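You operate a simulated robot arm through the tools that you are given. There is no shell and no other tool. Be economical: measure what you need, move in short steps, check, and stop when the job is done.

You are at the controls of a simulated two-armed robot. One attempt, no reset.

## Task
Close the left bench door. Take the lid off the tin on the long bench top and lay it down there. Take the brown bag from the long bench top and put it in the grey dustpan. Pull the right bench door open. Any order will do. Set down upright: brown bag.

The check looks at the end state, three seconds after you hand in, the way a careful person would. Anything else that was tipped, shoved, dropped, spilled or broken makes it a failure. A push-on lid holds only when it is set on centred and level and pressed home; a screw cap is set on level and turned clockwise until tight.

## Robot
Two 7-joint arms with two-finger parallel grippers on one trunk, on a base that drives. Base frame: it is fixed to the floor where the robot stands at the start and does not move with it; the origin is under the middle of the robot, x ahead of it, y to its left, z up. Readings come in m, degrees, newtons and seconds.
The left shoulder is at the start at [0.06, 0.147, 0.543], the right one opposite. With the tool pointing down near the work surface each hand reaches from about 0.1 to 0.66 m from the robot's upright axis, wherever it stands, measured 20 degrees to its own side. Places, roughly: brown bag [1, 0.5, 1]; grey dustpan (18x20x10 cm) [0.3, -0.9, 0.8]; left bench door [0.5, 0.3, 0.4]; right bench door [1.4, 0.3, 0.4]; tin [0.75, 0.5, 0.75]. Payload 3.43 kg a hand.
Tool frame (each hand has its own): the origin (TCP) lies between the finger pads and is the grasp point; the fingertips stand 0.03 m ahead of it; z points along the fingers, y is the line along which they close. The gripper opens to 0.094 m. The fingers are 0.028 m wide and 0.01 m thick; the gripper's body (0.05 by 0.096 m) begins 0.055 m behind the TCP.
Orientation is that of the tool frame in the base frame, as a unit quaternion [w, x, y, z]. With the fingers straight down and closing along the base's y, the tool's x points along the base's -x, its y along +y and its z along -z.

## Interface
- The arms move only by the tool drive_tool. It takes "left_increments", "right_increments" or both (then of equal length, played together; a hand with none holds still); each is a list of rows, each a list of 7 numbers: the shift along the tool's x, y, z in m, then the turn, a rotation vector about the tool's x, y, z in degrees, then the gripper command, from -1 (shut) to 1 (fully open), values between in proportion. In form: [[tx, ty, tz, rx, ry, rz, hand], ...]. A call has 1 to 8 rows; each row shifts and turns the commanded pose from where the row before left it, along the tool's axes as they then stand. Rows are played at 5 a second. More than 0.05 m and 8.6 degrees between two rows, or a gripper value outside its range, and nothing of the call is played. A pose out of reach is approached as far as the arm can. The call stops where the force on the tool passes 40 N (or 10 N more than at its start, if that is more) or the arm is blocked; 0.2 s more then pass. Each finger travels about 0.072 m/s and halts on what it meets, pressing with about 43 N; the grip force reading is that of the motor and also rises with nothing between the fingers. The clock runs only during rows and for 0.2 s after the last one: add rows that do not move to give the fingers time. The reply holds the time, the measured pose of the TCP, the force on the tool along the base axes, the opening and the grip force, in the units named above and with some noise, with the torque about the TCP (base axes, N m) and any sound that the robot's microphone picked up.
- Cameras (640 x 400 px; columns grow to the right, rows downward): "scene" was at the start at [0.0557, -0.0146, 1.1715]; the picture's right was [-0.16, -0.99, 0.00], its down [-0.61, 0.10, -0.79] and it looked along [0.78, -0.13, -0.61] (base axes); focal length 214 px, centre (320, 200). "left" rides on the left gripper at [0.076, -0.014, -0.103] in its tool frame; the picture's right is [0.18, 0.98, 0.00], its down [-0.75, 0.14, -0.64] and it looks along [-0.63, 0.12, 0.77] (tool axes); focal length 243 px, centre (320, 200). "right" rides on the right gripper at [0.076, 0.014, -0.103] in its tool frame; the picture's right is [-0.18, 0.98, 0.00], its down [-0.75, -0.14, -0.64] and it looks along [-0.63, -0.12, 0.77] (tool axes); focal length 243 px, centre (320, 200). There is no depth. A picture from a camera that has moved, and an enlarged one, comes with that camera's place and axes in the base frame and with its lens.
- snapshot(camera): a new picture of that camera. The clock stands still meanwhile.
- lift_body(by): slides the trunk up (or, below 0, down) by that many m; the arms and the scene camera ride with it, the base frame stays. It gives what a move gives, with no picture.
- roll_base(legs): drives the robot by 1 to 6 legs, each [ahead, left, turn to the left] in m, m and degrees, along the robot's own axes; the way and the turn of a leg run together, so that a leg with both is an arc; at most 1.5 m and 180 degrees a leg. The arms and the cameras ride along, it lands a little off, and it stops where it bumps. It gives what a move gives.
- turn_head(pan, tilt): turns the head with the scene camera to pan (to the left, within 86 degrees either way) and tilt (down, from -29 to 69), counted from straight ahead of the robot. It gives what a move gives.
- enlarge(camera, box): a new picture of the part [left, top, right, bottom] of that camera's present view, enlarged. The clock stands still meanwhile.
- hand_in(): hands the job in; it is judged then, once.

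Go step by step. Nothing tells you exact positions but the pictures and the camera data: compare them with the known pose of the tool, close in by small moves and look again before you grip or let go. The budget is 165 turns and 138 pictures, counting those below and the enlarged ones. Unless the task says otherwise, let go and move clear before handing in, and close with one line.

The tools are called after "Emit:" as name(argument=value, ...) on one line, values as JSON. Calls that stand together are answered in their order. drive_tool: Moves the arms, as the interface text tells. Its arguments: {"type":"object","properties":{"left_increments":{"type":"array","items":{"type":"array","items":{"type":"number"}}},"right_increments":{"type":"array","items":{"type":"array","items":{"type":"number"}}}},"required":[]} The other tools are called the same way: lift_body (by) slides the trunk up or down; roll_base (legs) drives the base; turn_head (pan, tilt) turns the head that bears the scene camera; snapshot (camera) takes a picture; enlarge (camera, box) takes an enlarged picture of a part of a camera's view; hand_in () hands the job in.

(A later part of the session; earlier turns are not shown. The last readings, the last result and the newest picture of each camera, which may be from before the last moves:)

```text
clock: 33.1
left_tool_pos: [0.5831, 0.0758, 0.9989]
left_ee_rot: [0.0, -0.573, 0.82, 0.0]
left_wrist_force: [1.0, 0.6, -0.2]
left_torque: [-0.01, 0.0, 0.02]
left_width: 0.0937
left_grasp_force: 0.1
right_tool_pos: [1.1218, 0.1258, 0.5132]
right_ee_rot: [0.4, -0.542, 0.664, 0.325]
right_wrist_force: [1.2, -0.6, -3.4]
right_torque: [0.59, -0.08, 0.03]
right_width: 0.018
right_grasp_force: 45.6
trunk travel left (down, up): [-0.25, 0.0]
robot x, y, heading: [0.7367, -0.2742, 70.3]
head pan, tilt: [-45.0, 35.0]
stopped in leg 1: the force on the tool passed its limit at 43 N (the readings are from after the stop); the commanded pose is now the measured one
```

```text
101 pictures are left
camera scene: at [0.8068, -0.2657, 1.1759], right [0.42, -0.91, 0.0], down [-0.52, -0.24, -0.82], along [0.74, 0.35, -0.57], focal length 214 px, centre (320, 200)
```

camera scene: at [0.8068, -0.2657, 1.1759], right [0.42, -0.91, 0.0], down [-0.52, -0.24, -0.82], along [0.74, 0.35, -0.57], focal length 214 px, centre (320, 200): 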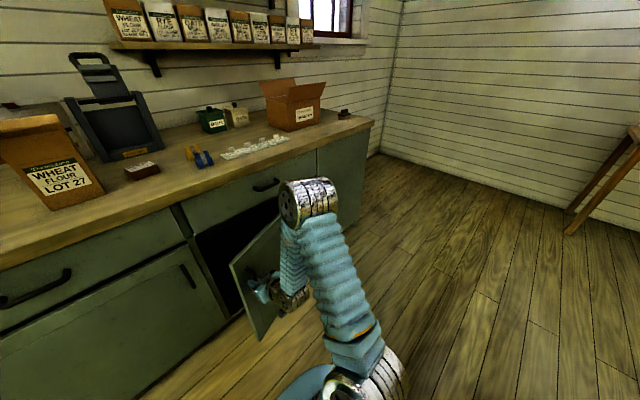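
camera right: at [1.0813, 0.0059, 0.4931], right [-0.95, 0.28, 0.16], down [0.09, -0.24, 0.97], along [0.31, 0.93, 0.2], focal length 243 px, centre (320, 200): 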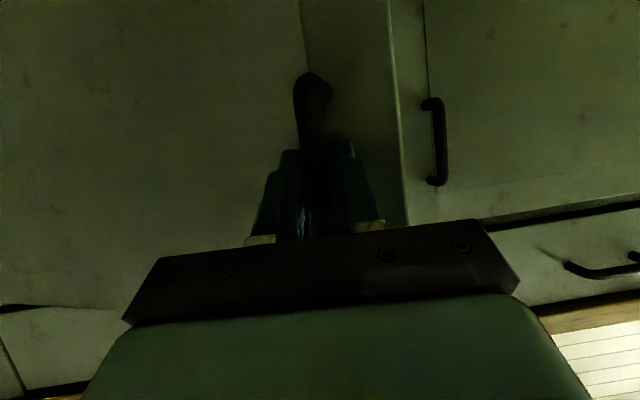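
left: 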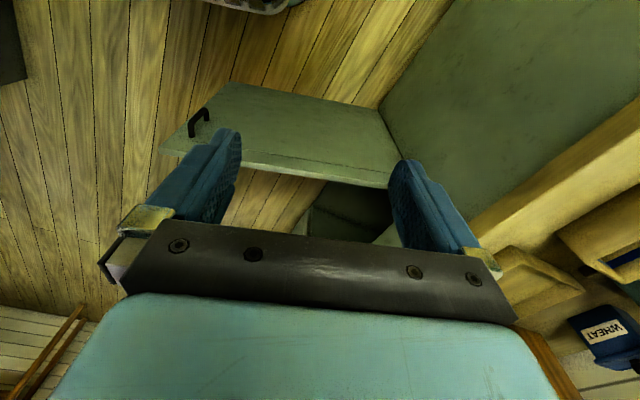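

About 20° open. I pull a bit more with more rightward motion.

Emit:
roll_base(legs=[[-0.08, -0.04, 0]])

Emit:
roll_base(legs=[[-0.07, -0.05, 0]])

Emit:
snapshot(camera="right")

Emit:
snapshot(camera="scene")

```text
clock: 34.2
left_tool_pos: [0.5939, -0.0154, 0.9985]
left_ee_rot: [0.0, -0.572, 0.82, 0.0]
left_wrist_force: [0.4, 0.4, -0.5]
left_torque: [-0.01, 0.0, -0.02]
left_width: 0.0943
left_grasp_force: 0.1
right_tool_pos: [1.1322, 0.0359, 0.5125]
right_ee_rot: [0.4, -0.541, 0.665, 0.325]
right_wrist_force: [2.0, 0.7, -3.0]
right_torque: [-0.41, 0.06, 0.02]
right_width: 0.0181
right_grasp_force: 44.5
trunk travel left (down, up): [-0.25, 0.0]
robot x, y, heading: [0.749, -0.3649, 70.0]
head pan, tilt: [-45.0, 35.0]
```

```text
clock: 35.3
left_tool_pos: [0.6189, -0.0979, 0.9978]
left_ee_rot: [0.0, -0.572, 0.82, 0.0]
left_wrist_force: [0.1, 0.3, 0.5]
left_torque: [-0.03, -0.03, 0.01]
left_width: 0.094
left_grasp_force: 0.1
right_tool_pos: [1.1582, -0.0482, 0.512]
right_ee_rot: [0.401, -0.54, 0.665, 0.324]
right_wrist_force: [0.1, 0.6, -3.7]
right_torque: [-0.14, -0.01, -0.02]
right_width: 0.0181
right_grasp_force: 45.0
trunk travel left (down, up): [-0.25, 0.0]
robot x, y, heading: [0.7737, -0.4488, 69.9]
head pan, tilt: [-45.0, 35.0]
```

```text
100 pictures are left
camera right: at [1.1171, -0.1685, 0.4931], right [-0.94, 0.29, 0.16], down [0.09, -0.24, 0.97], along [0.32, 0.93, 0.2], focal length 243 px, centre (320, 200)
```

right: 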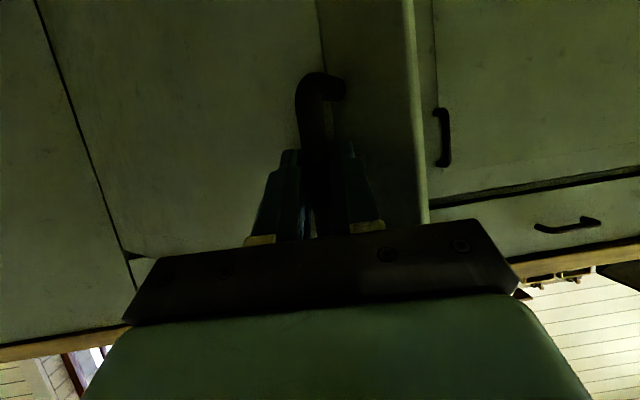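

```text
99 pictures are left
camera scene: at [0.8415, -0.4394, 1.1759], right [0.42, -0.91, 0.0], down [-0.52, -0.24, -0.82], along [0.74, 0.35, -0.57], focal length 214 px, centre (320, 200)
```

scene: 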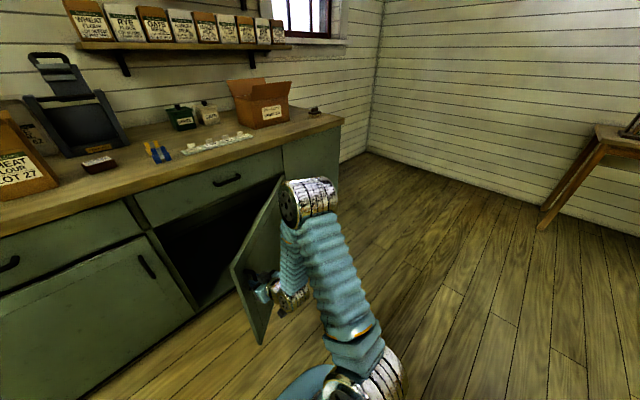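

About 40° open; two more such pulls.

Emit:
roll_base(legs=[[-0.06, -0.06, 0]])

Emit:
roll_base(legs=[[-0.04, -0.06, 0]])

Emit:
snapshot(camera="right")

Emit:
snapshot(camera="scene")

```text
clock: 36.3
left_tool_pos: [0.6554, -0.1761, 0.9981]
left_ee_rot: [0.001, -0.572, 0.82, 0.0]
left_wrist_force: [-0.2, -0.6, -0.1]
left_torque: [-0.01, -0.01, -0.03]
left_width: 0.0939
left_grasp_force: 0.1
right_tool_pos: [1.1938, -0.1253, 0.5116]
right_ee_rot: [0.401, -0.54, 0.666, 0.324]
right_wrist_force: [-4.6, -1.4, -2.8]
right_torque: [0.05, -0.04, 0.03]
right_width: 0.0178
right_grasp_force: 45.1
trunk travel left (down, up): [-0.25, 0.0]
robot x, y, heading: [0.8021, -0.5266, 70.0]
head pan, tilt: [-45.0, 35.0]
```

```text
clock: 37.8
left_tool_pos: [0.6952, -0.2339, 0.9978]
left_ee_rot: [0.0, -0.572, 0.82, 0.0]
left_wrist_force: [0.5, 0.3, -0.4]
left_torque: [0.03, -0.05, 0.0]
left_width: 0.0942
left_grasp_force: 0.0
right_tool_pos: [1.2313, -0.1829, 0.5129]
right_ee_rot: [0.398, -0.544, 0.663, 0.326]
right_wrist_force: [-2.8, -2.0, 5.8]
right_torque: [-0.51, 0.12, 0.04]
right_width: 0.0175
right_grasp_force: 45.3
trunk travel left (down, up): [-0.25, 0.0]
robot x, y, heading: [0.8478, -0.5851, 70.1]
head pan, tilt: [-45.0, 35.0]
stopped in leg 1: the force on the tool passed its limit at 41 N (the readings are from after the stop); the commanded pose is now the measured one
```

```text
98 pictures are left
camera right: at [1.1919, -0.3041, 0.4934], right [-0.95, 0.28, 0.16], down [0.1, -0.23, 0.97], along [0.31, 0.93, 0.2], focal length 243 px, centre (320, 200)
```

right: 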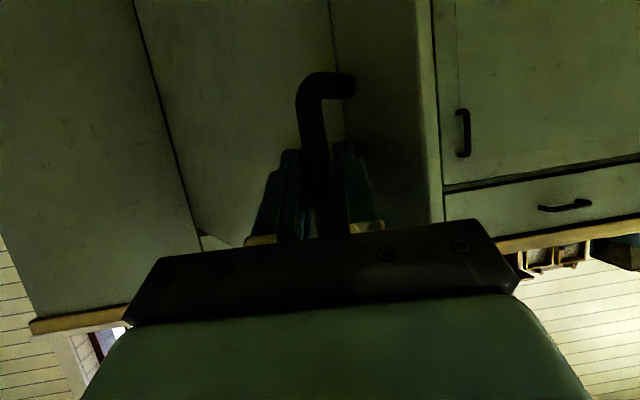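

```text
97 pictures are left
camera scene: at [0.919, -0.575, 1.176], right [0.42, -0.91, 0.0], down [-0.52, -0.24, -0.82], along [0.74, 0.35, -0.57], focal length 214 px, centre (320, 200)
```

scene: 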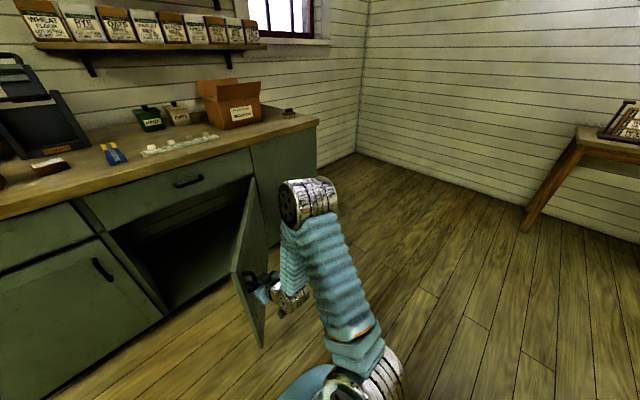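

Nearly 60° open. A bit more rightward.

Emit:
roll_base(legs=[[-0.03, -0.07, 0]])

Emit:
roll_base(legs=[[-0.01, -0.06, 0]])

Emit:
snapshot(camera="right")

Emit:
snapshot(camera="scene")

```text
clock: 38.8
left_tool_pos: [0.7242, -0.2634, 0.9983]
left_ee_rot: [0.0, -0.572, 0.82, 0.0]
left_wrist_force: [0.8, 0.3, -0.6]
left_torque: [0.0, 0.02, -0.01]
left_width: 0.094
left_grasp_force: 0.1
right_tool_pos: [1.254, -0.2132, 0.5122]
right_ee_rot: [0.393, -0.548, 0.661, 0.329]
right_wrist_force: [-4.0, -3.2, 9.4]
right_torque: [-0.45, 0.06, 0.14]
right_width: 0.0177
right_grasp_force: 44.8
trunk travel left (down, up): [-0.25, 0.0]
robot x, y, heading: [0.8788, -0.6111, 70.0]
head pan, tilt: [-45.0, 35.0]
stopped in leg 1: the force on the tool passed its limit at 46 N (the readings are from after the stop); the commanded pose is now the measured one
```

```text
clock: 39.6
left_tool_pos: [0.7402, -0.2717, 0.9983]
left_ee_rot: [0.001, -0.572, 0.82, 0.001]
left_wrist_force: [0.4, 0.2, 0.5]
left_torque: [-0.02, 0.01, -0.01]
left_width: 0.0939
left_grasp_force: 0.1
right_tool_pos: [1.2616, -0.2229, 0.5126]
right_ee_rot: [0.388, -0.553, 0.657, 0.335]
right_wrist_force: [-5.1, -3.8, 9.2]
right_torque: [-0.35, 0.02, 0.18]
right_width: 0.0178
right_grasp_force: 45.4
trunk travel left (down, up): [-0.25, 0.0]
robot x, y, heading: [0.8947, -0.6196, 70.1]
head pan, tilt: [-45.0, 35.0]
stopped in leg 1: the force on the tool passed its limit at 54 N (the readings are from after the stop); the commanded pose is now the measured one
```

```text
96 pictures are left
camera right: at [1.2268, -0.3441, 0.494], right [-0.95, 0.25, 0.17], down [0.11, -0.23, 0.97], along [0.28, 0.94, 0.19], focal length 243 px, centre (320, 200)
```

right: 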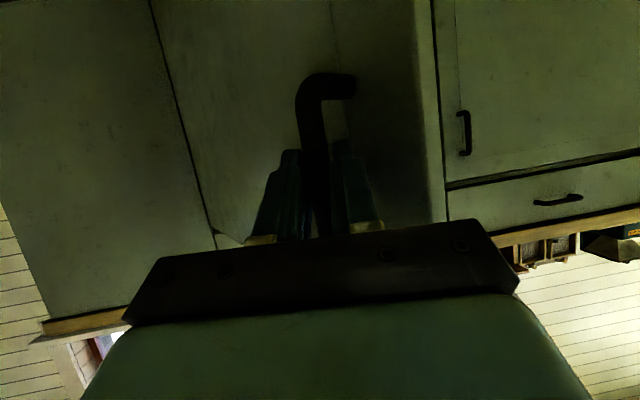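

```text
95 pictures are left
camera scene: at [0.9629, -0.6129, 1.1759], right [0.42, -0.91, 0.0], down [-0.52, -0.24, -0.82], along [0.74, 0.35, -0.57], focal length 214 px, centre (320, 200)
```

scene: 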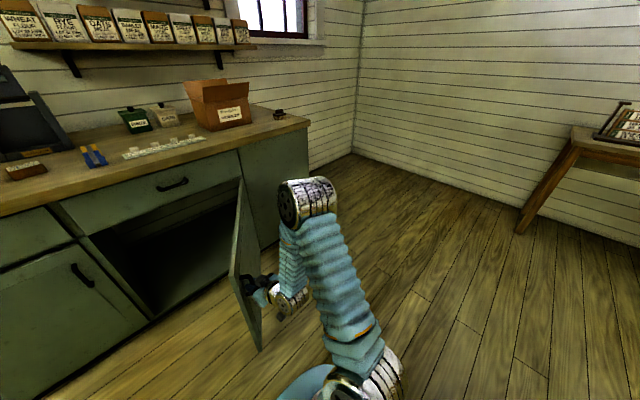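

The door is about 62° open and the finger jams there; I release, back out, and will push it further from inside.

Emit:
drive_tool(right_increments=[[0, 0, 0, 0, 0, 0, -0.3], [0, 0, 0, 0, 0, 0, -0.3], [0, 0, 0, 0, 0, 0, -0.3], [0, 0, -0.03, 0, 0, 0, -0.3], [0.01, 0, -0.04, 0, 0, 0, -0.3], [0.01, 0, -0.04, 0, 0, 0, -0.3]])

Emit:
snapshot(camera="right")

Emit:
snapshot(camera="scene")

```text
clock: 41.0
left_tool_pos: [0.7405, -0.271, 0.9987]
left_ee_rot: [0.0, -0.572, 0.821, 0.0]
left_wrist_force: [-0.2, 0.4, -0.3]
left_torque: [-0.01, 0.03, 0.02]
left_width: 0.0937
left_grasp_force: 0.0
right_tool_pos: [1.2921, -0.2621, 0.5227]
right_ee_rot: [0.387, -0.553, 0.659, 0.332]
right_wrist_force: [0.6, -0.1, -0.2]
right_torque: [0.02, 0.01, 0.01]
right_width: 0.0329
right_grasp_force: 0.0
right hand out of reach, approached as far as the arm can: row 4, 5, 6
trunk travel left (down, up): [-0.25, 0.0]
robot x, y, heading: [0.8957, -0.623, 70.3]
head pan, tilt: [-45.0, 35.0]
```

```text
94 pictures are left
camera right: at [1.2555, -0.3837, 0.5061], right [-0.95, 0.25, 0.17], down [0.12, -0.22, 0.97], along [0.28, 0.94, 0.18], focal length 243 px, centre (320, 200)
```

right: 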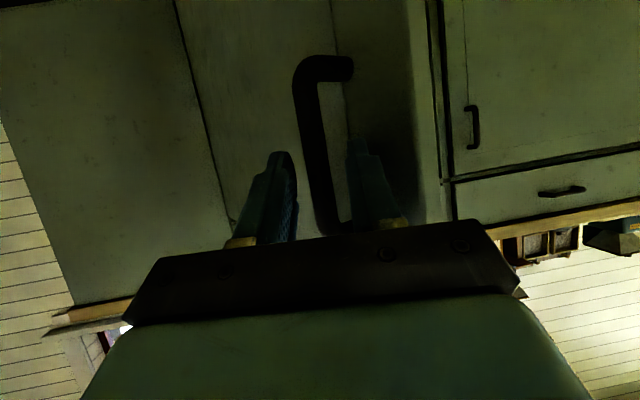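

```text
93 pictures are left
camera scene: at [0.9634, -0.6121, 1.176], right [0.42, -0.91, 0.0], down [-0.52, -0.24, -0.82], along [0.74, 0.35, -0.57], focal length 214 px, centre (320, 200)
```

scene: 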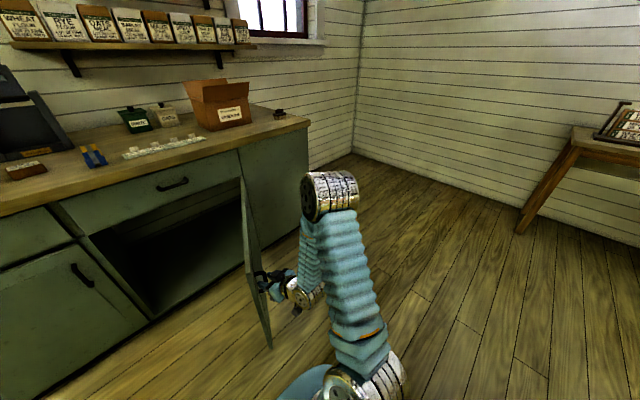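

That opened it to about 70°. I back the base straight out of the handle.

Emit:
roll_base(legs=[[-0.1, 0, 0]])

Emit:
snapshot(camera="scene")

Emit:
snapshot(camera="right")

```text
clock: 42.3
left_tool_pos: [0.717, -0.3504, 0.9979]
left_ee_rot: [-0.001, -0.567, 0.824, 0.0]
left_wrist_force: [0.4, 0.4, 0.0]
left_torque: [0.0, 0.04, 0.01]
left_width: 0.0939
left_grasp_force: 0.1
right_tool_pos: [1.2675, -0.3474, 0.5244]
right_ee_rot: [0.389, -0.549, 0.662, 0.331]
right_wrist_force: [-0.4, 0.8, -0.1]
right_torque: [0.02, -0.03, 0.02]
right_width: 0.0327
right_grasp_force: 0.0
trunk travel left (down, up): [-0.25, 0.0]
robot x, y, heading: [0.8652, -0.703, 69.5]
head pan, tilt: [-45.0, 35.0]
stopped in leg 1: the robot was blocked; the commanded pose is now the measured one
```

```text
92 pictures are left
camera scene: at [0.9366, -0.6945, 1.176], right [0.41, -0.91, 0.0], down [-0.52, -0.24, -0.82], along [0.75, 0.34, -0.57], focal length 214 px, centre (320, 200)
```

scene: 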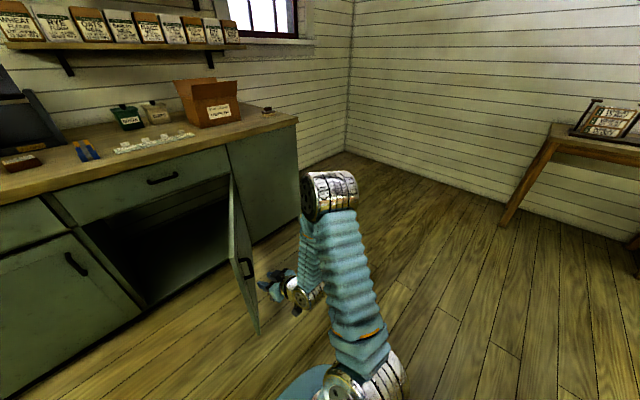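

```text
91 pictures are left
camera right: at [1.231, -0.469, 0.506], right [-0.95, 0.26, 0.17], down [0.11, -0.23, 0.97], along [0.29, 0.94, 0.18], focal length 243 px, centre (320, 200)
```

right: 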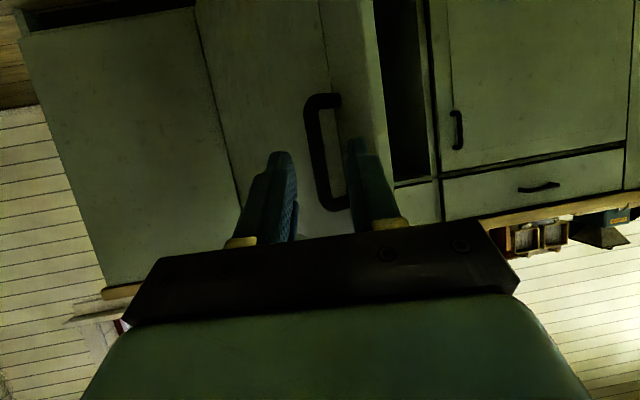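

The base touched the counter behind; the hand is clear of the handle. I lift the hand above the door, to go around to its inner side.

Emit:
drive_tool(right_increments=[[-0.04, 0, -0.02, 0, 0, 0, -1], [-0.04, 0, -0.02, 0, 0, 0, -1], [-0.04, 0, -0.02, 0, 0, 0, -1], [-0.04, 0, -0.02, 0, 0, 0, -1], [-0.04, 0, -0.02, 0, 0, 0, -1]])

Emit:
roll_base(legs=[[0.04, 0.2, 0], [0.1, 0, 0]])

Emit:
snapshot(camera="scene")

```text
clock: 43.5
left_tool_pos: [0.7182, -0.3514, 0.9986]
left_ee_rot: [0.0, -0.568, 0.823, 0.0]
left_wrist_force: [0.2, 0.4, 0.2]
left_torque: [-0.04, 0.03, 0.01]
left_width: 0.0941
left_grasp_force: 0.1
right_tool_pos: [1.2766, -0.3348, 0.7457]
right_ee_rot: [0.389, -0.549, 0.662, 0.329]
right_wrist_force: [-0.2, 0.1, 0.4]
right_torque: [0.01, 0.02, 0.05]
right_width: 0.0002
right_grasp_force: 33.3
right hand out of reach, approached as far as the arm can: row 1
trunk travel left (down, up): [-0.25, 0.0]
robot x, y, heading: [0.8657, -0.7074, 69.3]
head pan, tilt: [-45.0, 35.0]
```

```text
clock: 45.8
left_tool_pos: [0.5837, -0.1515, 0.9986]
left_ee_rot: [0.0, -0.568, 0.823, 0.0]
left_wrist_force: [0.5, 1.0, 0.3]
left_torque: [-0.02, 0.0, -0.01]
left_width: 0.0943
left_grasp_force: 0.1
right_tool_pos: [1.1422, -0.1334, 0.7452]
right_ee_rot: [0.389, -0.549, 0.662, 0.331]
right_wrist_force: [-0.1, 0.3, 0.3]
right_torque: [0.01, 0.0, 0.01]
right_width: 0.0001
right_grasp_force: 33.3
trunk travel left (down, up): [-0.25, 0.0]
robot x, y, heading: [0.7311, -0.5001, 69.4]
head pan, tilt: [-45.0, 35.0]
```

```text
90 pictures are left
camera scene: at [0.8032, -0.494, 1.176], right [0.41, -0.91, 0.0], down [-0.52, -0.24, -0.82], along [0.75, 0.34, -0.57], focal length 214 px, centre (320, 200)
```

scene: 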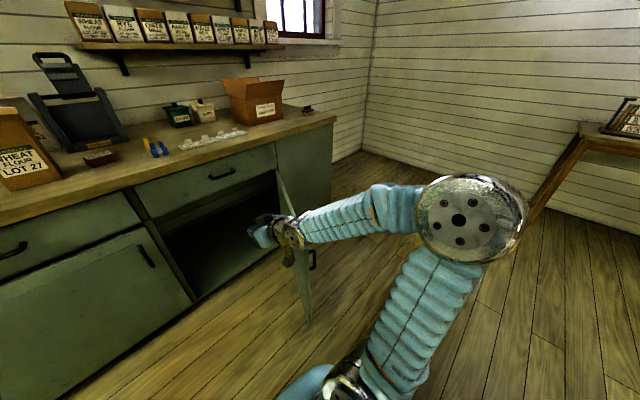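

The forearm passes over the door, so I point the fingers down again before lowering inside it.

Emit:
drive_tool(right_increments=[[0, 0, 0, 0, 8, 0, -1], [0, 0, 0, 0, 8, 0, -1], [0, 0, 0, 0, 8, 0, -1], [0, 0, 0, 0, 8, 0, -1], [0, 0, 0, 0, 8, 0, -1], [0, 0, 0, 0, 8, 0, -1], [0, 0, 0, 0, 8, 0, -1], [0, 0, 0, 0, 6, 0, -1]])

Emit:
drive_tool(right_increments=[[0, 0, 0.04, 0, 0, 0, -1], [0, 0, 0.04, 0, 0, 0, -1], [0, 0, 0.04, 0, 0, 0, -1], [0, 0, 0.04, 0, 0, 0, -1]])

Emit:
snapshot(camera="scene")

```text
clock: 47.6
left_tool_pos: [0.5831, -0.1508, 0.9979]
left_ee_rot: [0.0, -0.567, 0.823, 0.0]
left_wrist_force: [-0.7, 0.0, 0.0]
left_torque: [-0.03, -0.03, 0.0]
left_width: 0.094
left_grasp_force: 0.1
right_tool_pos: [1.1419, -0.1334, 0.7477]
right_ee_rot: [-0.009, -0.642, 0.766, 0.0]
right_wrist_force: [-0.4, -0.4, -1.2]
right_torque: [0.0, 0.02, -0.02]
right_width: 0.0001
right_grasp_force: 33.2
trunk travel left (down, up): [-0.25, 0.0]
robot x, y, heading: [0.7314, -0.5011, 69.5]
head pan, tilt: [-45.0, 35.0]
```

```text
clock: 48.6
left_tool_pos: [0.5843, -0.1513, 0.998]
left_ee_rot: [0.0, -0.568, 0.823, -0.001]
left_wrist_force: [0.3, -0.9, 0.2]
left_torque: [0.02, -0.02, 0.02]
left_width: 0.0941
left_grasp_force: 0.1
right_tool_pos: [1.1393, -0.1337, 0.5857]
right_ee_rot: [-0.008, -0.642, 0.767, 0.001]
right_wrist_force: [-0.6, 0.3, 1.3]
right_torque: [0.02, 0.0, 0.02]
right_width: 0.0
right_grasp_force: 33.1
trunk travel left (down, up): [-0.25, 0.0]
robot x, y, heading: [0.7325, -0.5034, 69.5]
head pan, tilt: [-45.0, 35.0]
```

```text
89 pictures are left
camera scene: at [0.8032, -0.4939, 1.176], right [0.41, -0.91, 0.0], down [-0.52, -0.24, -0.82], along [0.75, 0.34, -0.57], focal length 214 px, centre (320, 200)
```

scene: 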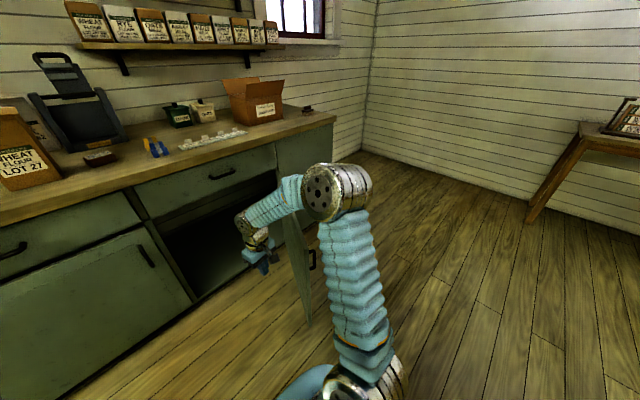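

Hand is on the inner side; strafe right to push the door wider.

Emit:
roll_base(legs=[[0, -0.31, 0]])

Emit:
snapshot(camera="scene")

```text
clock: 50.7
left_tool_pos: [0.871, -0.26, 0.9977]
left_ee_rot: [0.0, -0.572, 0.82, 0.0]
left_wrist_force: [-0.3, 0.3, -0.1]
left_torque: [0.0, -0.01, 0.01]
left_width: 0.0943
left_grasp_force: 0.0
right_tool_pos: [1.4273, -0.2373, 0.5847]
right_ee_rot: [-0.009, -0.645, 0.764, 0.0]
right_wrist_force: [0.4, 0.3, -0.2]
right_torque: [0.04, 0.0, 0.0]
right_width: 0.0
right_grasp_force: 32.4
trunk travel left (down, up): [-0.25, 0.0]
robot x, y, heading: [1.0263, -0.6098, 70.1]
head pan, tilt: [-45.0, 35.0]
```

```text
88 pictures are left
camera scene: at [1.0944, -0.6005, 1.176], right [0.42, -0.91, 0.0], down [-0.52, -0.24, -0.82], along [0.74, 0.35, -0.57], focal length 214 px, centre (320, 200)
```

scene: 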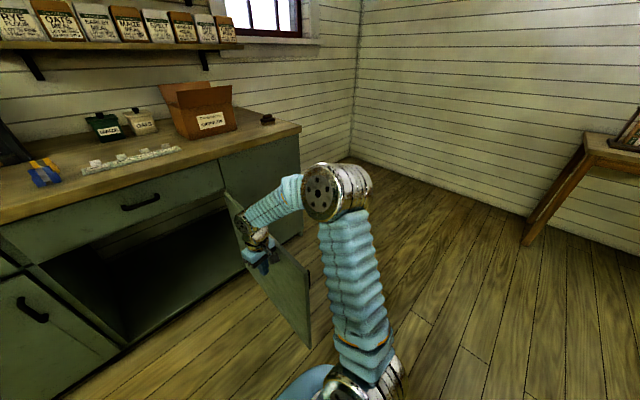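

The right door is wide open. I clear the door, raise the right hand, and move back left toward the tin and bag.

Emit:
roll_base(legs=[[0, 0.15, 0]])

Emit:
drive_tool(right_increments=[[0, 0, -0.049, 0, 0, 0, -1], [0, 0, -0.049, 0, 0, 0, -1], [0, 0, -0.049, 0, 0, 0, -1], [0, 0, -0.049, 0, 0, 0, -1], [0, 0, -0.049, 0, 0, 0, -1], [0, 0, -0.049, 0, 0, 0, -1], [0, 0, -0.049, 0, 0, 0, -1], [0, 0, -0.049, 0, 0, 0, -1]])

Emit:
roll_base(legs=[[0, 0.42, 0], [0.1, 0, 0]])

Emit:
turn_head(pan=0, tilt=35)

Emit:
snapshot(camera="scene")

```text
clock: 52.1
left_tool_pos: [0.7271, -0.2071, 0.9981]
left_ee_rot: [-0.001, -0.572, 0.821, 0.001]
left_wrist_force: [0.3, 0.2, 0.7]
left_torque: [0.0, 0.03, 0.01]
left_width: 0.0939
left_grasp_force: 0.0
right_tool_pos: [1.2818, -0.1835, 0.5846]
right_ee_rot: [-0.01, -0.646, 0.763, 0.001]
right_wrist_force: [-0.5, -0.3, 0.4]
right_torque: [0.0, 0.0, 0.01]
right_width: 0.0
right_grasp_force: 32.8
trunk travel left (down, up): [-0.25, 0.0]
robot x, y, heading: [0.8795, -0.5563, 70.0]
head pan, tilt: [-45.0, 35.0]
```

```text
clock: 53.9
left_tool_pos: [0.7267, -0.2066, 0.9983]
left_ee_rot: [0.0, -0.571, 0.821, 0.0]
left_wrist_force: [-0.6, -0.2, -0.4]
left_torque: [-0.01, 0.01, -0.01]
left_width: 0.094
left_grasp_force: 0.1
right_tool_pos: [1.286, -0.1806, 0.9522]
right_ee_rot: [-0.008, -0.646, 0.763, -0.001]
right_wrist_force: [0.0, 0.5, 0.0]
right_torque: [-0.01, 0.0, 0.0]
right_width: 0.0001
right_grasp_force: 33.3
right hand out of reach, approached as far as the arm can: row 8
trunk travel left (down, up): [-0.25, 0.0]
robot x, y, heading: [0.8796, -0.5589, 69.9]
head pan, tilt: [-45.0, 35.0]
```

```text
clock: 57.2
left_tool_pos: [0.3656, 0.0293, 0.9984]
left_ee_rot: [-0.001, -0.573, 0.82, 0.0]
left_wrist_force: [-0.4, 0.0, -0.1]
left_torque: [0.02, -0.02, 0.01]
left_width: 0.0938
left_grasp_force: 0.0
right_tool_pos: [0.9244, 0.0586, 0.9523]
right_ee_rot: [-0.008, -0.647, 0.763, 0.0]
right_wrist_force: [0.0, 0.4, -0.2]
right_torque: [0.03, 0.01, 0.01]
right_width: 0.0
right_grasp_force: 33.0
trunk travel left (down, up): [-0.25, 0.0]
robot x, y, heading: [0.5188, -0.3177, 70.1]
head pan, tilt: [-45.0, 35.0]
```

```text
clock: 58.3
left_tool_pos: [0.3653, 0.0297, 0.9986]
left_ee_rot: [-0.001, -0.573, 0.82, 0.0]
left_wrist_force: [0.7, 0.1, -1.2]
left_torque: [0.03, -0.01, 0.04]
left_width: 0.094
left_grasp_force: 0.0
right_tool_pos: [0.9243, 0.0596, 0.9513]
right_ee_rot: [-0.007, -0.647, 0.763, 0.0]
right_wrist_force: [-0.2, 0.2, -0.2]
right_torque: [0.01, 0.0, -0.01]
right_width: 0.0001
right_grasp_force: 32.8
trunk travel left (down, up): [-0.25, 0.0]
robot x, y, heading: [0.5173, -0.3158, 70.2]
head pan, tilt: [0.0, 35.0]
```

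```text
87 pictures are left
camera scene: at [0.5399, -0.2655, 1.176], right [0.94, -0.34, 0.0], down [-0.2, -0.54, -0.82], along [0.28, 0.77, -0.57], focal length 214 px, centre (320, 200)
```

scene: 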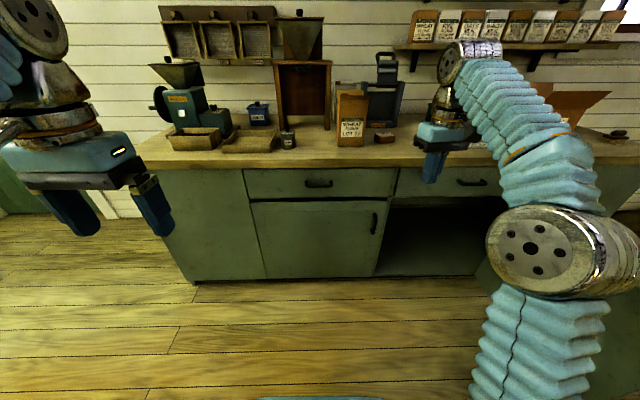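

Bench top is at z≈0.84, tin near (0.72,0.61), bag near (0.98,0.55). I zoom in on both.

Emit:
enlarge(camera="scene", box=[256, 75, 416, 175])

```text
4.00 times, centred on (336, 125) of scene
camera zoom: at [0.5399, -0.2655, 1.176], right [0.94, -0.34, 0.0], down [-0.2, -0.54, -0.82], along [0.28, 0.77, -0.57], focal length 858 px, centre (256, 500)
```

zoom: 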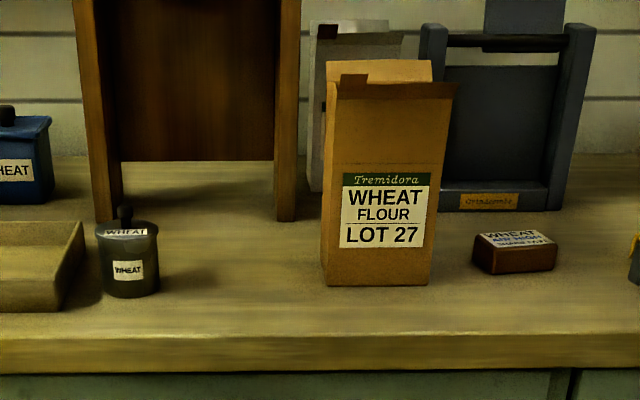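

The bag is about 10 cm wide by 8 cm deep; the tin's knob is near (0.718,0.613,0.912). I retract the right hand and drive closer to the bench for the tin.

Emit:
drive_tool(right_increments=[[0.04, -0.02, 0, 0, 0, 0, -1], [0.04, -0.02, 0, 0, 0, 0, -1], [0.04, -0.02, 0, 0, 0, 0, -1], [0.04, -0.02, 0, 0, 0, 0, -1], [0.03, 0, 0, 0, 0, 0, -1]])

Emit:
roll_base(legs=[[0.33, 0, 0]])

Emit:
snapshot(camera="scene")

Emit:
snapshot(camera="left")

```text
clock: 59.5
left_tool_pos: [0.3657, 0.0286, 0.9994]
left_ee_rot: [0.001, -0.573, 0.819, 0.0]
left_wrist_force: [0.6, -0.1, 0.9]
left_torque: [0.01, 0.03, 0.0]
left_width: 0.0941
left_grasp_force: 0.1
right_tool_pos: [0.9723, -0.1419, 0.954]
right_ee_rot: [-0.007, -0.646, 0.763, 0.002]
right_wrist_force: [-0.3, 0.0, -0.4]
right_torque: [-0.01, 0.02, -0.06]
right_width: 0.0002
right_grasp_force: 33.0
trunk travel left (down, up): [-0.25, 0.0]
robot x, y, heading: [0.5217, -0.3221, 70.2]
head pan, tilt: [0.0, 35.0]
```

```text
clock: 61.7
left_tool_pos: [0.4756, 0.342, 0.9984]
left_ee_rot: [0.001, -0.575, 0.818, 0.0]
left_wrist_force: [0.0, 0.9, 0.1]
left_torque: [0.0, 0.02, 0.0]
left_width: 0.0939
left_grasp_force: 0.0
right_tool_pos: [1.0832, 0.172, 0.9553]
right_ee_rot: [-0.008, -0.648, 0.762, 0.001]
right_wrist_force: [-0.3, 0.5, -0.5]
right_torque: [-0.01, 0.03, 0.03]
right_width: 0.0001
right_grasp_force: 33.6
trunk travel left (down, up): [-0.25, 0.0]
robot x, y, heading: [0.6316, -0.0089, 70.5]
head pan, tilt: [0.0, 35.0]
```

```text
85 pictures are left
camera scene: at [0.6517, 0.0479, 1.176], right [0.94, -0.33, 0.0], down [-0.19, -0.54, -0.82], along [0.27, 0.77, -0.57], focal length 214 px, centre (320, 200)
```

scene: 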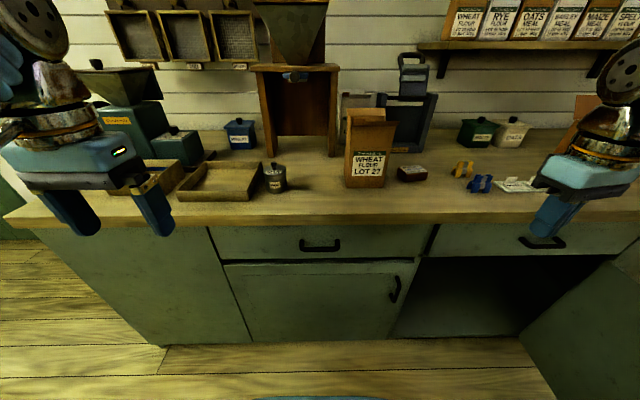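

```text
84 pictures are left
camera left: at [0.4633, 0.2654, 1.1008], right [-0.99, 0.16, 0.0], down [0.12, 0.76, 0.64], along [0.1, 0.63, -0.77], focal length 243 px, centre (320, 200)
```

left: 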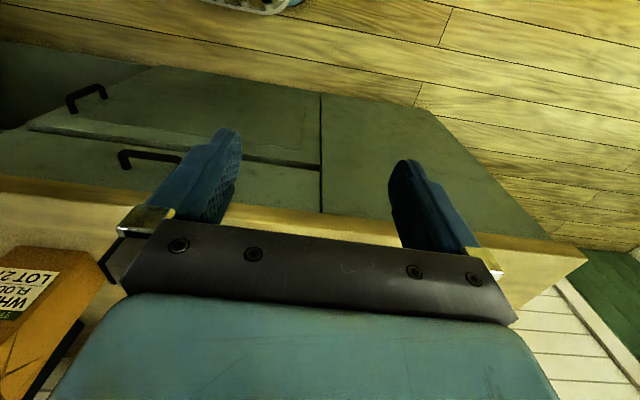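

Emit:
enlarge(camera="scene", box=[240, 90, 440, 215])

Emit:
drive_tool(left_increments=[[-0.04, -0.02, 0, 0, 0, 0, 0.3], [-0.04, -0.02, 0, 0, 0, 0, 0.3], [-0.04, -0.02, 0, 0, 0, 0, 0.3], [-0.04, -0.02, 0, 0, 0, 0, 0.3], [-0.04, -0.02, 0, 0, 0, 0, 0.3], [-0.04, -0.02, 0, 0, 0, 0, 0.3]])

Emit:
snapshot(camera="left")

Emit:
snapshot(camera="scene")

```text
3.20 times, centred on (340, 152) of scene
camera zoom: at [0.6517, 0.0479, 1.176], right [0.94, -0.33, 0.0], down [-0.19, -0.54, -0.82], along [0.27, 0.77, -0.57], focal length 686 px, centre (256, 352)
```

zoom: 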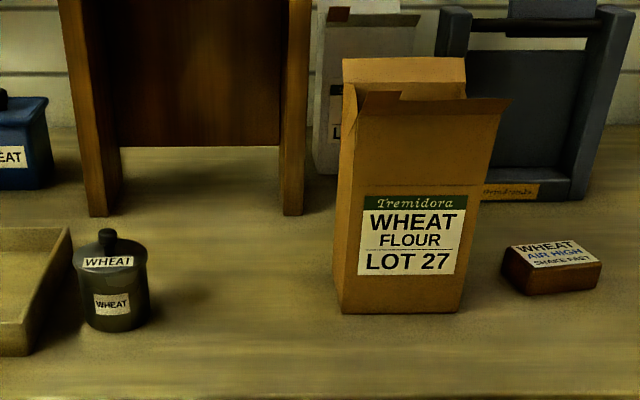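

```text
clock: 63.1
left_tool_pos: [0.6439, 0.4882, 0.9724]
left_ee_rot: [0.001, -0.575, 0.818, 0.001]
left_wrist_force: [0.2, 0.0, -0.1]
left_torque: [0.04, -0.01, 0.05]
left_width: 0.0613
left_grasp_force: 0.0
left hand out of reach, approached as far as the arm can: row 3, 4, 5, 6
right_tool_pos: [1.084, 0.1722, 0.9539]
right_ee_rot: [-0.007, -0.649, 0.761, -0.001]
right_wrist_force: [0.4, 0.7, -0.2]
right_torque: [0.0, 0.03, 0.0]
right_width: 0.0004
right_grasp_force: 33.2
trunk travel left (down, up): [-0.25, 0.0]
robot x, y, heading: [0.6323, -0.0061, 70.5]
head pan, tilt: [0.0, 35.0]
```

```text
82 pictures are left
camera left: at [0.6318, 0.4113, 1.0752], right [-0.99, 0.16, 0.0], down [0.12, 0.76, 0.64], along [0.1, 0.64, -0.77], focal length 243 px, centre (320, 200)
```

left: 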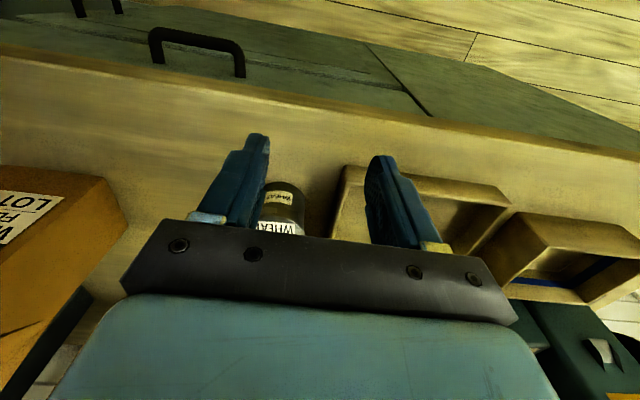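

```text
81 pictures are left
camera scene: at [0.6518, 0.0481, 1.1759], right [0.94, -0.33, 0.0], down [-0.19, -0.54, -0.82], along [0.27, 0.77, -0.57], focal length 214 px, centre (320, 200)
```

scene: 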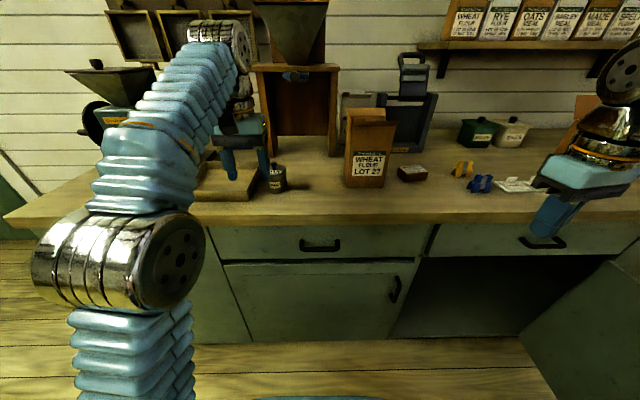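

The hand is near its reach limit; I drive 12 cm closer.

Emit:
roll_base(legs=[[0.12, 0, -0.5]])

Emit:
snapshot(camera="left")

Emit:
snapshot(camera="scene")

```text
clock: 64.4
left_tool_pos: [0.6892, 0.6015, 0.9727]
left_ee_rot: [0.001, -0.573, 0.82, 0.001]
left_wrist_force: [-0.3, 0.9, -0.3]
left_torque: [0.02, 0.03, 0.01]
left_width: 0.0611
left_grasp_force: 0.0
right_tool_pos: [1.1261, 0.2832, 0.9555]
right_ee_rot: [-0.007, -0.645, 0.764, 0.001]
right_wrist_force: [-1.4, -0.1, -0.4]
right_torque: [0.03, 0.02, 0.01]
right_width: 0.0
right_grasp_force: 33.0
trunk travel left (down, up): [-0.25, 0.0]
robot x, y, heading: [0.6746, 0.106, 70.3]
head pan, tilt: [0.0, 35.0]
```

```text
80 pictures are left
camera left: at [0.6758, 0.5246, 1.0755], right [-0.99, 0.17, 0.0], down [0.13, 0.75, 0.64], along [0.11, 0.64, -0.76], focal length 243 px, centre (320, 200)
```

left: 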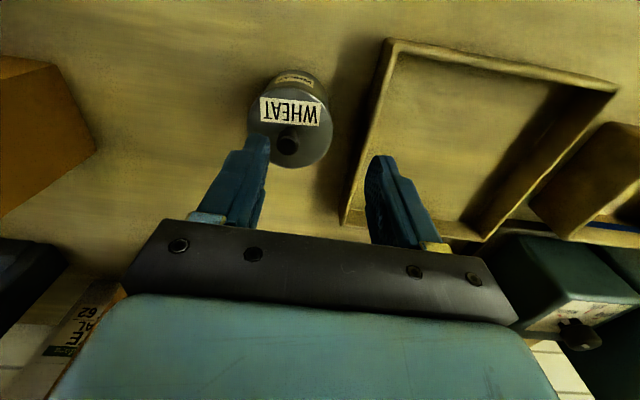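

```text
79 pictures are left
camera scene: at [0.6931, 0.1615, 1.176], right [0.94, -0.34, 0.0], down [-0.2, -0.54, -0.82], along [0.28, 0.77, -0.57], focal length 214 px, centre (320, 200)
```

scene: 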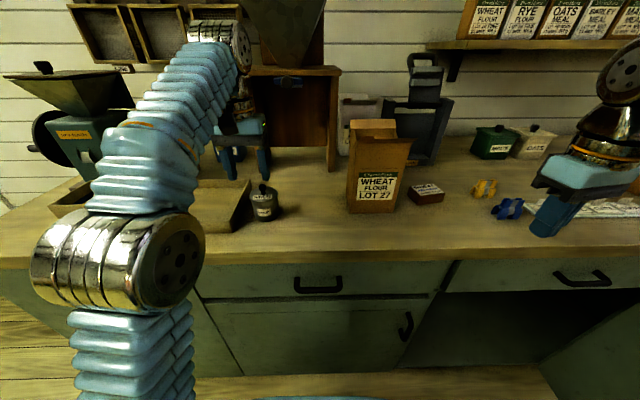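

Knob seen at about (0.713,0.603). I align and descend part way.

Emit:
drive_tool(left_increments=[[-0.01, -0.024, 0, 0, 0, 0, 0], [0, 0, 0.012, 0, 0, 0, 0], [0, 0, 0.012, 0, 0, 0, 0], [0, 0, 0, 0, 0, 0, 0]])

Emit:
snapshot(camera="left")

Emit:
enlarge(camera="scene", box=[190, 110, 350, 235])

```text
clock: 65.4
left_tool_pos: [0.7149, 0.5998, 0.9427]
left_ee_rot: [0.001, -0.572, 0.82, 0.0]
left_wrist_force: [0.1, -0.5, -0.5]
left_torque: [0.02, 0.02, -0.03]
left_width: 0.047
left_grasp_force: 0.0
left hand out of reach, approached as far as the arm can: row 1
right_tool_pos: [1.1266, 0.2825, 0.9536]
right_ee_rot: [-0.008, -0.645, 0.764, 0.0]
right_wrist_force: [-0.1, -0.6, -0.6]
right_torque: [0.0, -0.01, 0.0]
right_width: 0.0
right_grasp_force: 33.5
trunk travel left (down, up): [-0.25, 0.0]
robot x, y, heading: [0.6746, 0.1073, 69.8]
head pan, tilt: [0.0, 35.0]
```

```text
78 pictures are left
camera left: at [0.7003, 0.5229, 1.0454], right [-0.99, 0.17, 0.0], down [0.13, 0.75, 0.64], along [0.11, 0.64, -0.76], focal length 243 px, centre (320, 200)
```

left: 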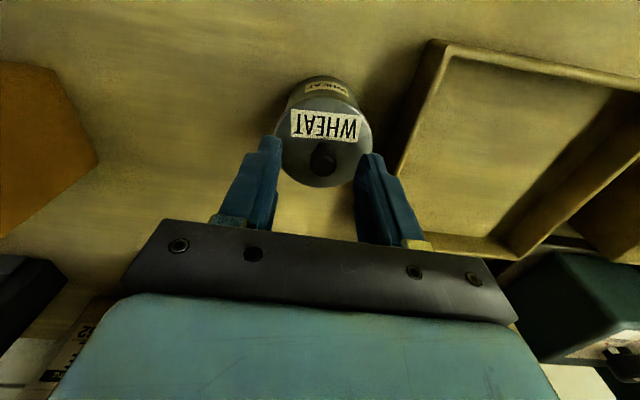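

```text
3.20 times, centred on (270, 172) of scene
camera zoom: at [0.6932, 0.1617, 1.176], right [0.94, -0.34, 0.0], down [-0.2, -0.54, -0.82], along [0.28, 0.77, -0.57], focal length 686 px, centre (480, 288)
```

zoom: 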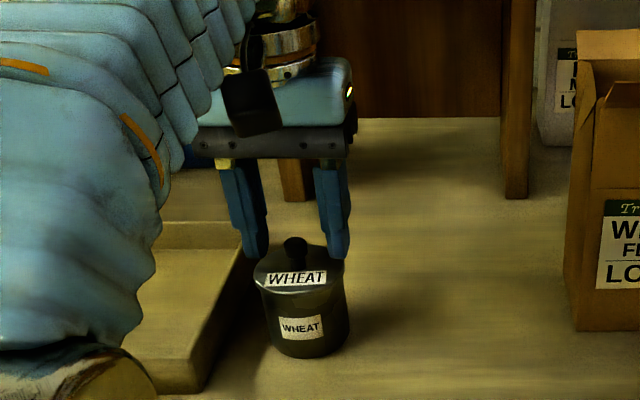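

The knob is centred between the fingertips. I lower 9 mm and close on it.

Emit:
drive_tool(left_increments=[[0, 0, 0.009, 0, 0, 0, 0], [0, 0, 0, 0, 0, 0, 0], [0, 0, 0, 0, 0, 0, -1], [0, 0, 0, 0, 0, 0, -1], [0, 0, 0, 0, 0, 0, -1], [0, 0, 0, 0, 0, 0, -1]])

Emit:
snapshot(camera="left")

Emit:
enlarge(camera="scene", box=[190, 110, 350, 235])

```text
clock: 66.8
left_tool_pos: [0.7149, 0.5996, 0.9344]
left_ee_rot: [0.001, -0.572, 0.82, 0.001]
left_wrist_force: [0.5, 0.2, 0.5]
left_torque: [0.01, -0.01, 0.03]
left_width: 0.0137
left_grasp_force: 43.1
right_tool_pos: [1.1261, 0.2813, 0.9545]
right_ee_rot: [-0.008, -0.645, 0.764, 0.001]
right_wrist_force: [-0.2, -0.1, 0.4]
right_torque: [-0.01, -0.01, -0.04]
right_width: 0.0
right_grasp_force: 32.5
trunk travel left (down, up): [-0.25, 0.0]
robot x, y, heading: [0.6694, 0.1066, 69.9]
head pan, tilt: [0.0, 35.0]
heard: snap
```

```text
76 pictures are left
camera left: at [0.7007, 0.5232, 1.0364], right [-0.99, 0.17, 0.0], down [0.13, 0.75, 0.64], along [0.11, 0.64, -0.76], focal length 243 px, centre (320, 200)
```

left: 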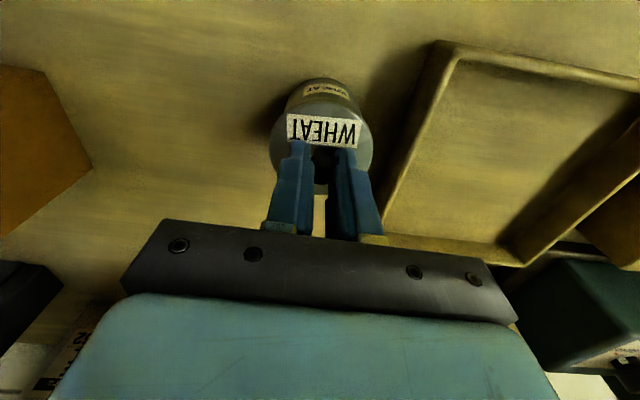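

```text
3.20 times, centred on (270, 172) of scene
camera zoom: at [0.6931, 0.1617, 1.176], right [0.94, -0.34, 0.0], down [-0.2, -0.54, -0.82], along [0.28, 0.77, -0.57], focal length 686 px, centre (480, 288)
```

zoom: 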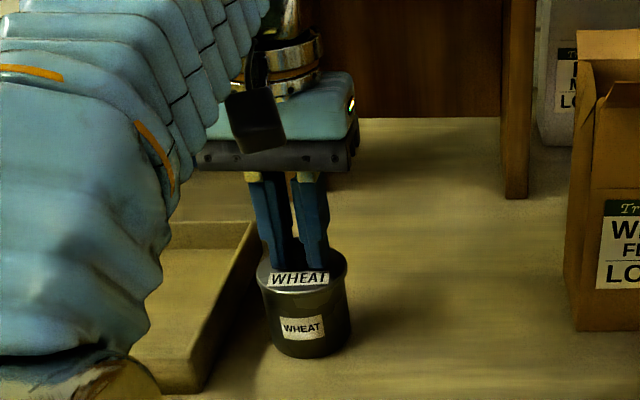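

Gripped the knob (13.7 mm) and heard a snap. I lift gently.

Emit:
drive_tool(left_increments=[[0, 0, -0.008, 0, 0, 0, -1], [0, 0, -0.008, 0, 0, 0, -1], [0, 0, -0.01, 0, 0, 0, -1], [0, 0, 0, 0, 0, 0, -1]])

Emit:
enlarge(camera="scene", box=[190, 110, 350, 235])

```text
clock: 67.8
left_tool_pos: [0.714, 0.6004, 0.9597]
left_ee_rot: [0.0, -0.571, 0.821, 0.0]
left_wrist_force: [-0.2, 0.0, -0.7]
left_torque: [-0.01, 0.03, -0.01]
left_width: 0.0143
left_grasp_force: 42.7
right_tool_pos: [1.1249, 0.2838, 0.9544]
right_ee_rot: [-0.008, -0.645, 0.764, 0.001]
right_wrist_force: [-0.8, -0.5, 0.1]
right_torque: [0.01, 0.0, 0.03]
right_width: 0.0002
right_grasp_force: 33.2
trunk travel left (down, up): [-0.25, 0.0]
robot x, y, heading: [0.6744, 0.1086, 69.9]
head pan, tilt: [0.0, 35.0]
```

```text
3.20 times, centred on (270, 172) of scene
camera zoom: at [0.6931, 0.1617, 1.176], right [0.94, -0.34, 0.0], down [-0.2, -0.54, -0.82], along [0.28, 0.77, -0.57], focal length 686 px, centre (480, 288)
```

zoom: 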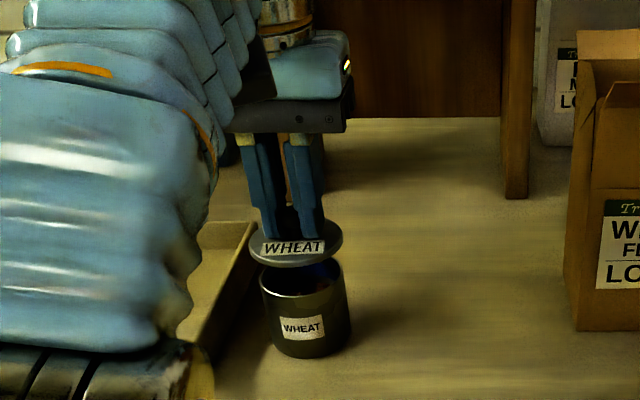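

The lid is off and held level. I move it right, between tin and bag, and start lowering.

Emit:
drive_tool(left_increments=[[0, 0, -0.015, 0, 0, 0, -1], [0, -0.04, 0, 0, 0, 0, -1], [0.02, -0.04, 0, 0, 0, 0, -1], [0, -0.035, 0, 0, 0, 0, -1], [0, 0, 0.02, 0, 0, 0, -1], [0, 0, 0.02, 0, 0, 0, -1], [0, 0, 0.02, 0, 0, 0, -1]])

Emit:
snapshot(camera="left")

Emit:
enlarge(camera="scene", box=[220, 110, 380, 235])

```text
clock: 69.4
left_tool_pos: [0.8137, 0.5394, 0.9013]
left_ee_rot: [0.001, -0.572, 0.82, 0.001]
left_wrist_force: [1.0, -0.1, -0.6]
left_torque: [0.01, 0.01, 0.0]
left_width: 0.0142
left_grasp_force: 42.6
left hand out of reach, approached as far as the arm can: row 1, 4
right_tool_pos: [1.1258, 0.283, 0.9547]
right_ee_rot: [-0.007, -0.646, 0.763, 0.001]
right_wrist_force: [-0.4, 0.0, -0.4]
right_torque: [0.03, -0.01, 0.01]
right_width: 0.0
right_grasp_force: 32.7
trunk travel left (down, up): [-0.25, 0.0]
robot x, y, heading: [0.6715, 0.1093, 69.9]
head pan, tilt: [0.0, 35.0]
```

```text
73 pictures are left
camera left: at [0.7997, 0.4628, 1.0043], right [-0.99, 0.17, 0.0], down [0.13, 0.75, 0.64], along [0.11, 0.64, -0.76], focal length 243 px, centre (320, 200)
```

left: 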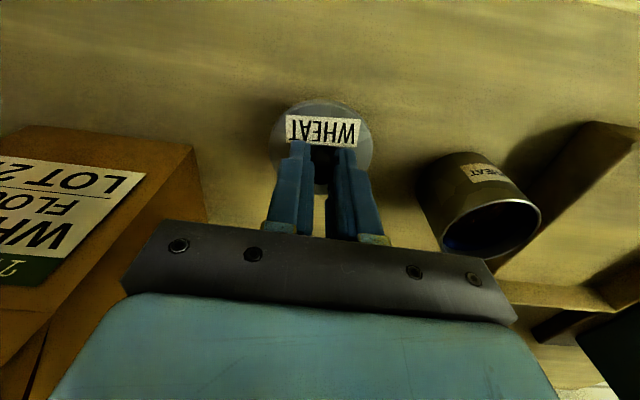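

```text
3.20 times, centred on (300, 172) of scene
camera zoom: at [0.6931, 0.1617, 1.176], right [0.94, -0.34, 0.0], down [-0.2, -0.54, -0.82], along [0.28, 0.77, -0.57], focal length 686 px, centre (384, 288)
```

zoom: 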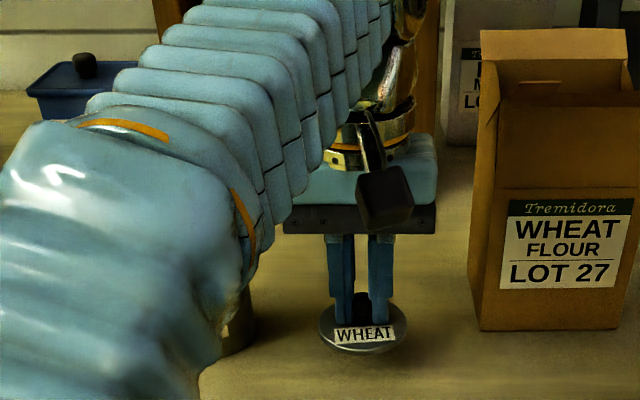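

Clear of tin and bag. I lower in small steps until it touches.

Emit:
drive_tool(left_increments=[[0, 0, 0.005, 0, 0, 0, -1], [0, 0, 0.004, 0, 0, 0, -1], [0, 0, 0.004, 0, 0, 0, -1], [0, 0, 0, 0, 0, 0, -1]])

Emit:
enlarge(camera="scene", box=[260, 150, 360, 215])

```text
clock: 70.4
left_tool_pos: [0.813, 0.5394, 0.8902]
left_ee_rot: [0.002, -0.572, 0.82, 0.001]
left_wrist_force: [-0.5, 0.4, -0.2]
left_torque: [0.01, 0.0, -0.01]
left_width: 0.0141
left_grasp_force: 43.1
right_tool_pos: [1.1255, 0.2832, 0.9545]
right_ee_rot: [-0.007, -0.646, 0.764, 0.002]
right_wrist_force: [0.1, -0.8, 0.0]
right_torque: [0.0, 0.02, 0.01]
right_width: 0.0
right_grasp_force: 33.2
trunk travel left (down, up): [-0.25, 0.0]
robot x, y, heading: [0.6765, 0.1102, 70.2]
head pan, tilt: [0.0, 35.0]
```

```text
6.15 times, centred on (310, 182) of scene
camera zoom: at [0.6932, 0.1617, 1.176], right [0.94, -0.34, 0.0], down [-0.2, -0.54, -0.82], along [0.28, 0.77, -0.57], focal length 1320 px, centre (382, 308)
```

zoom: 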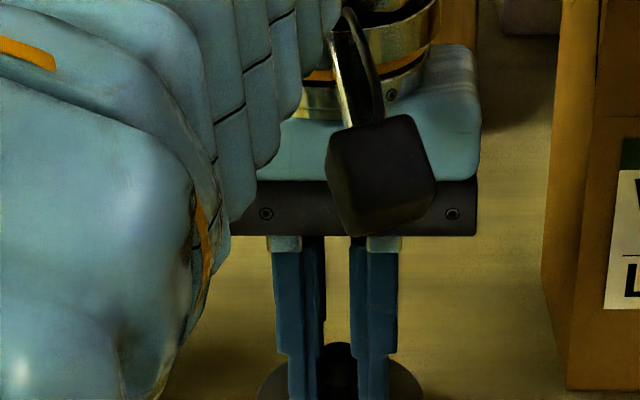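

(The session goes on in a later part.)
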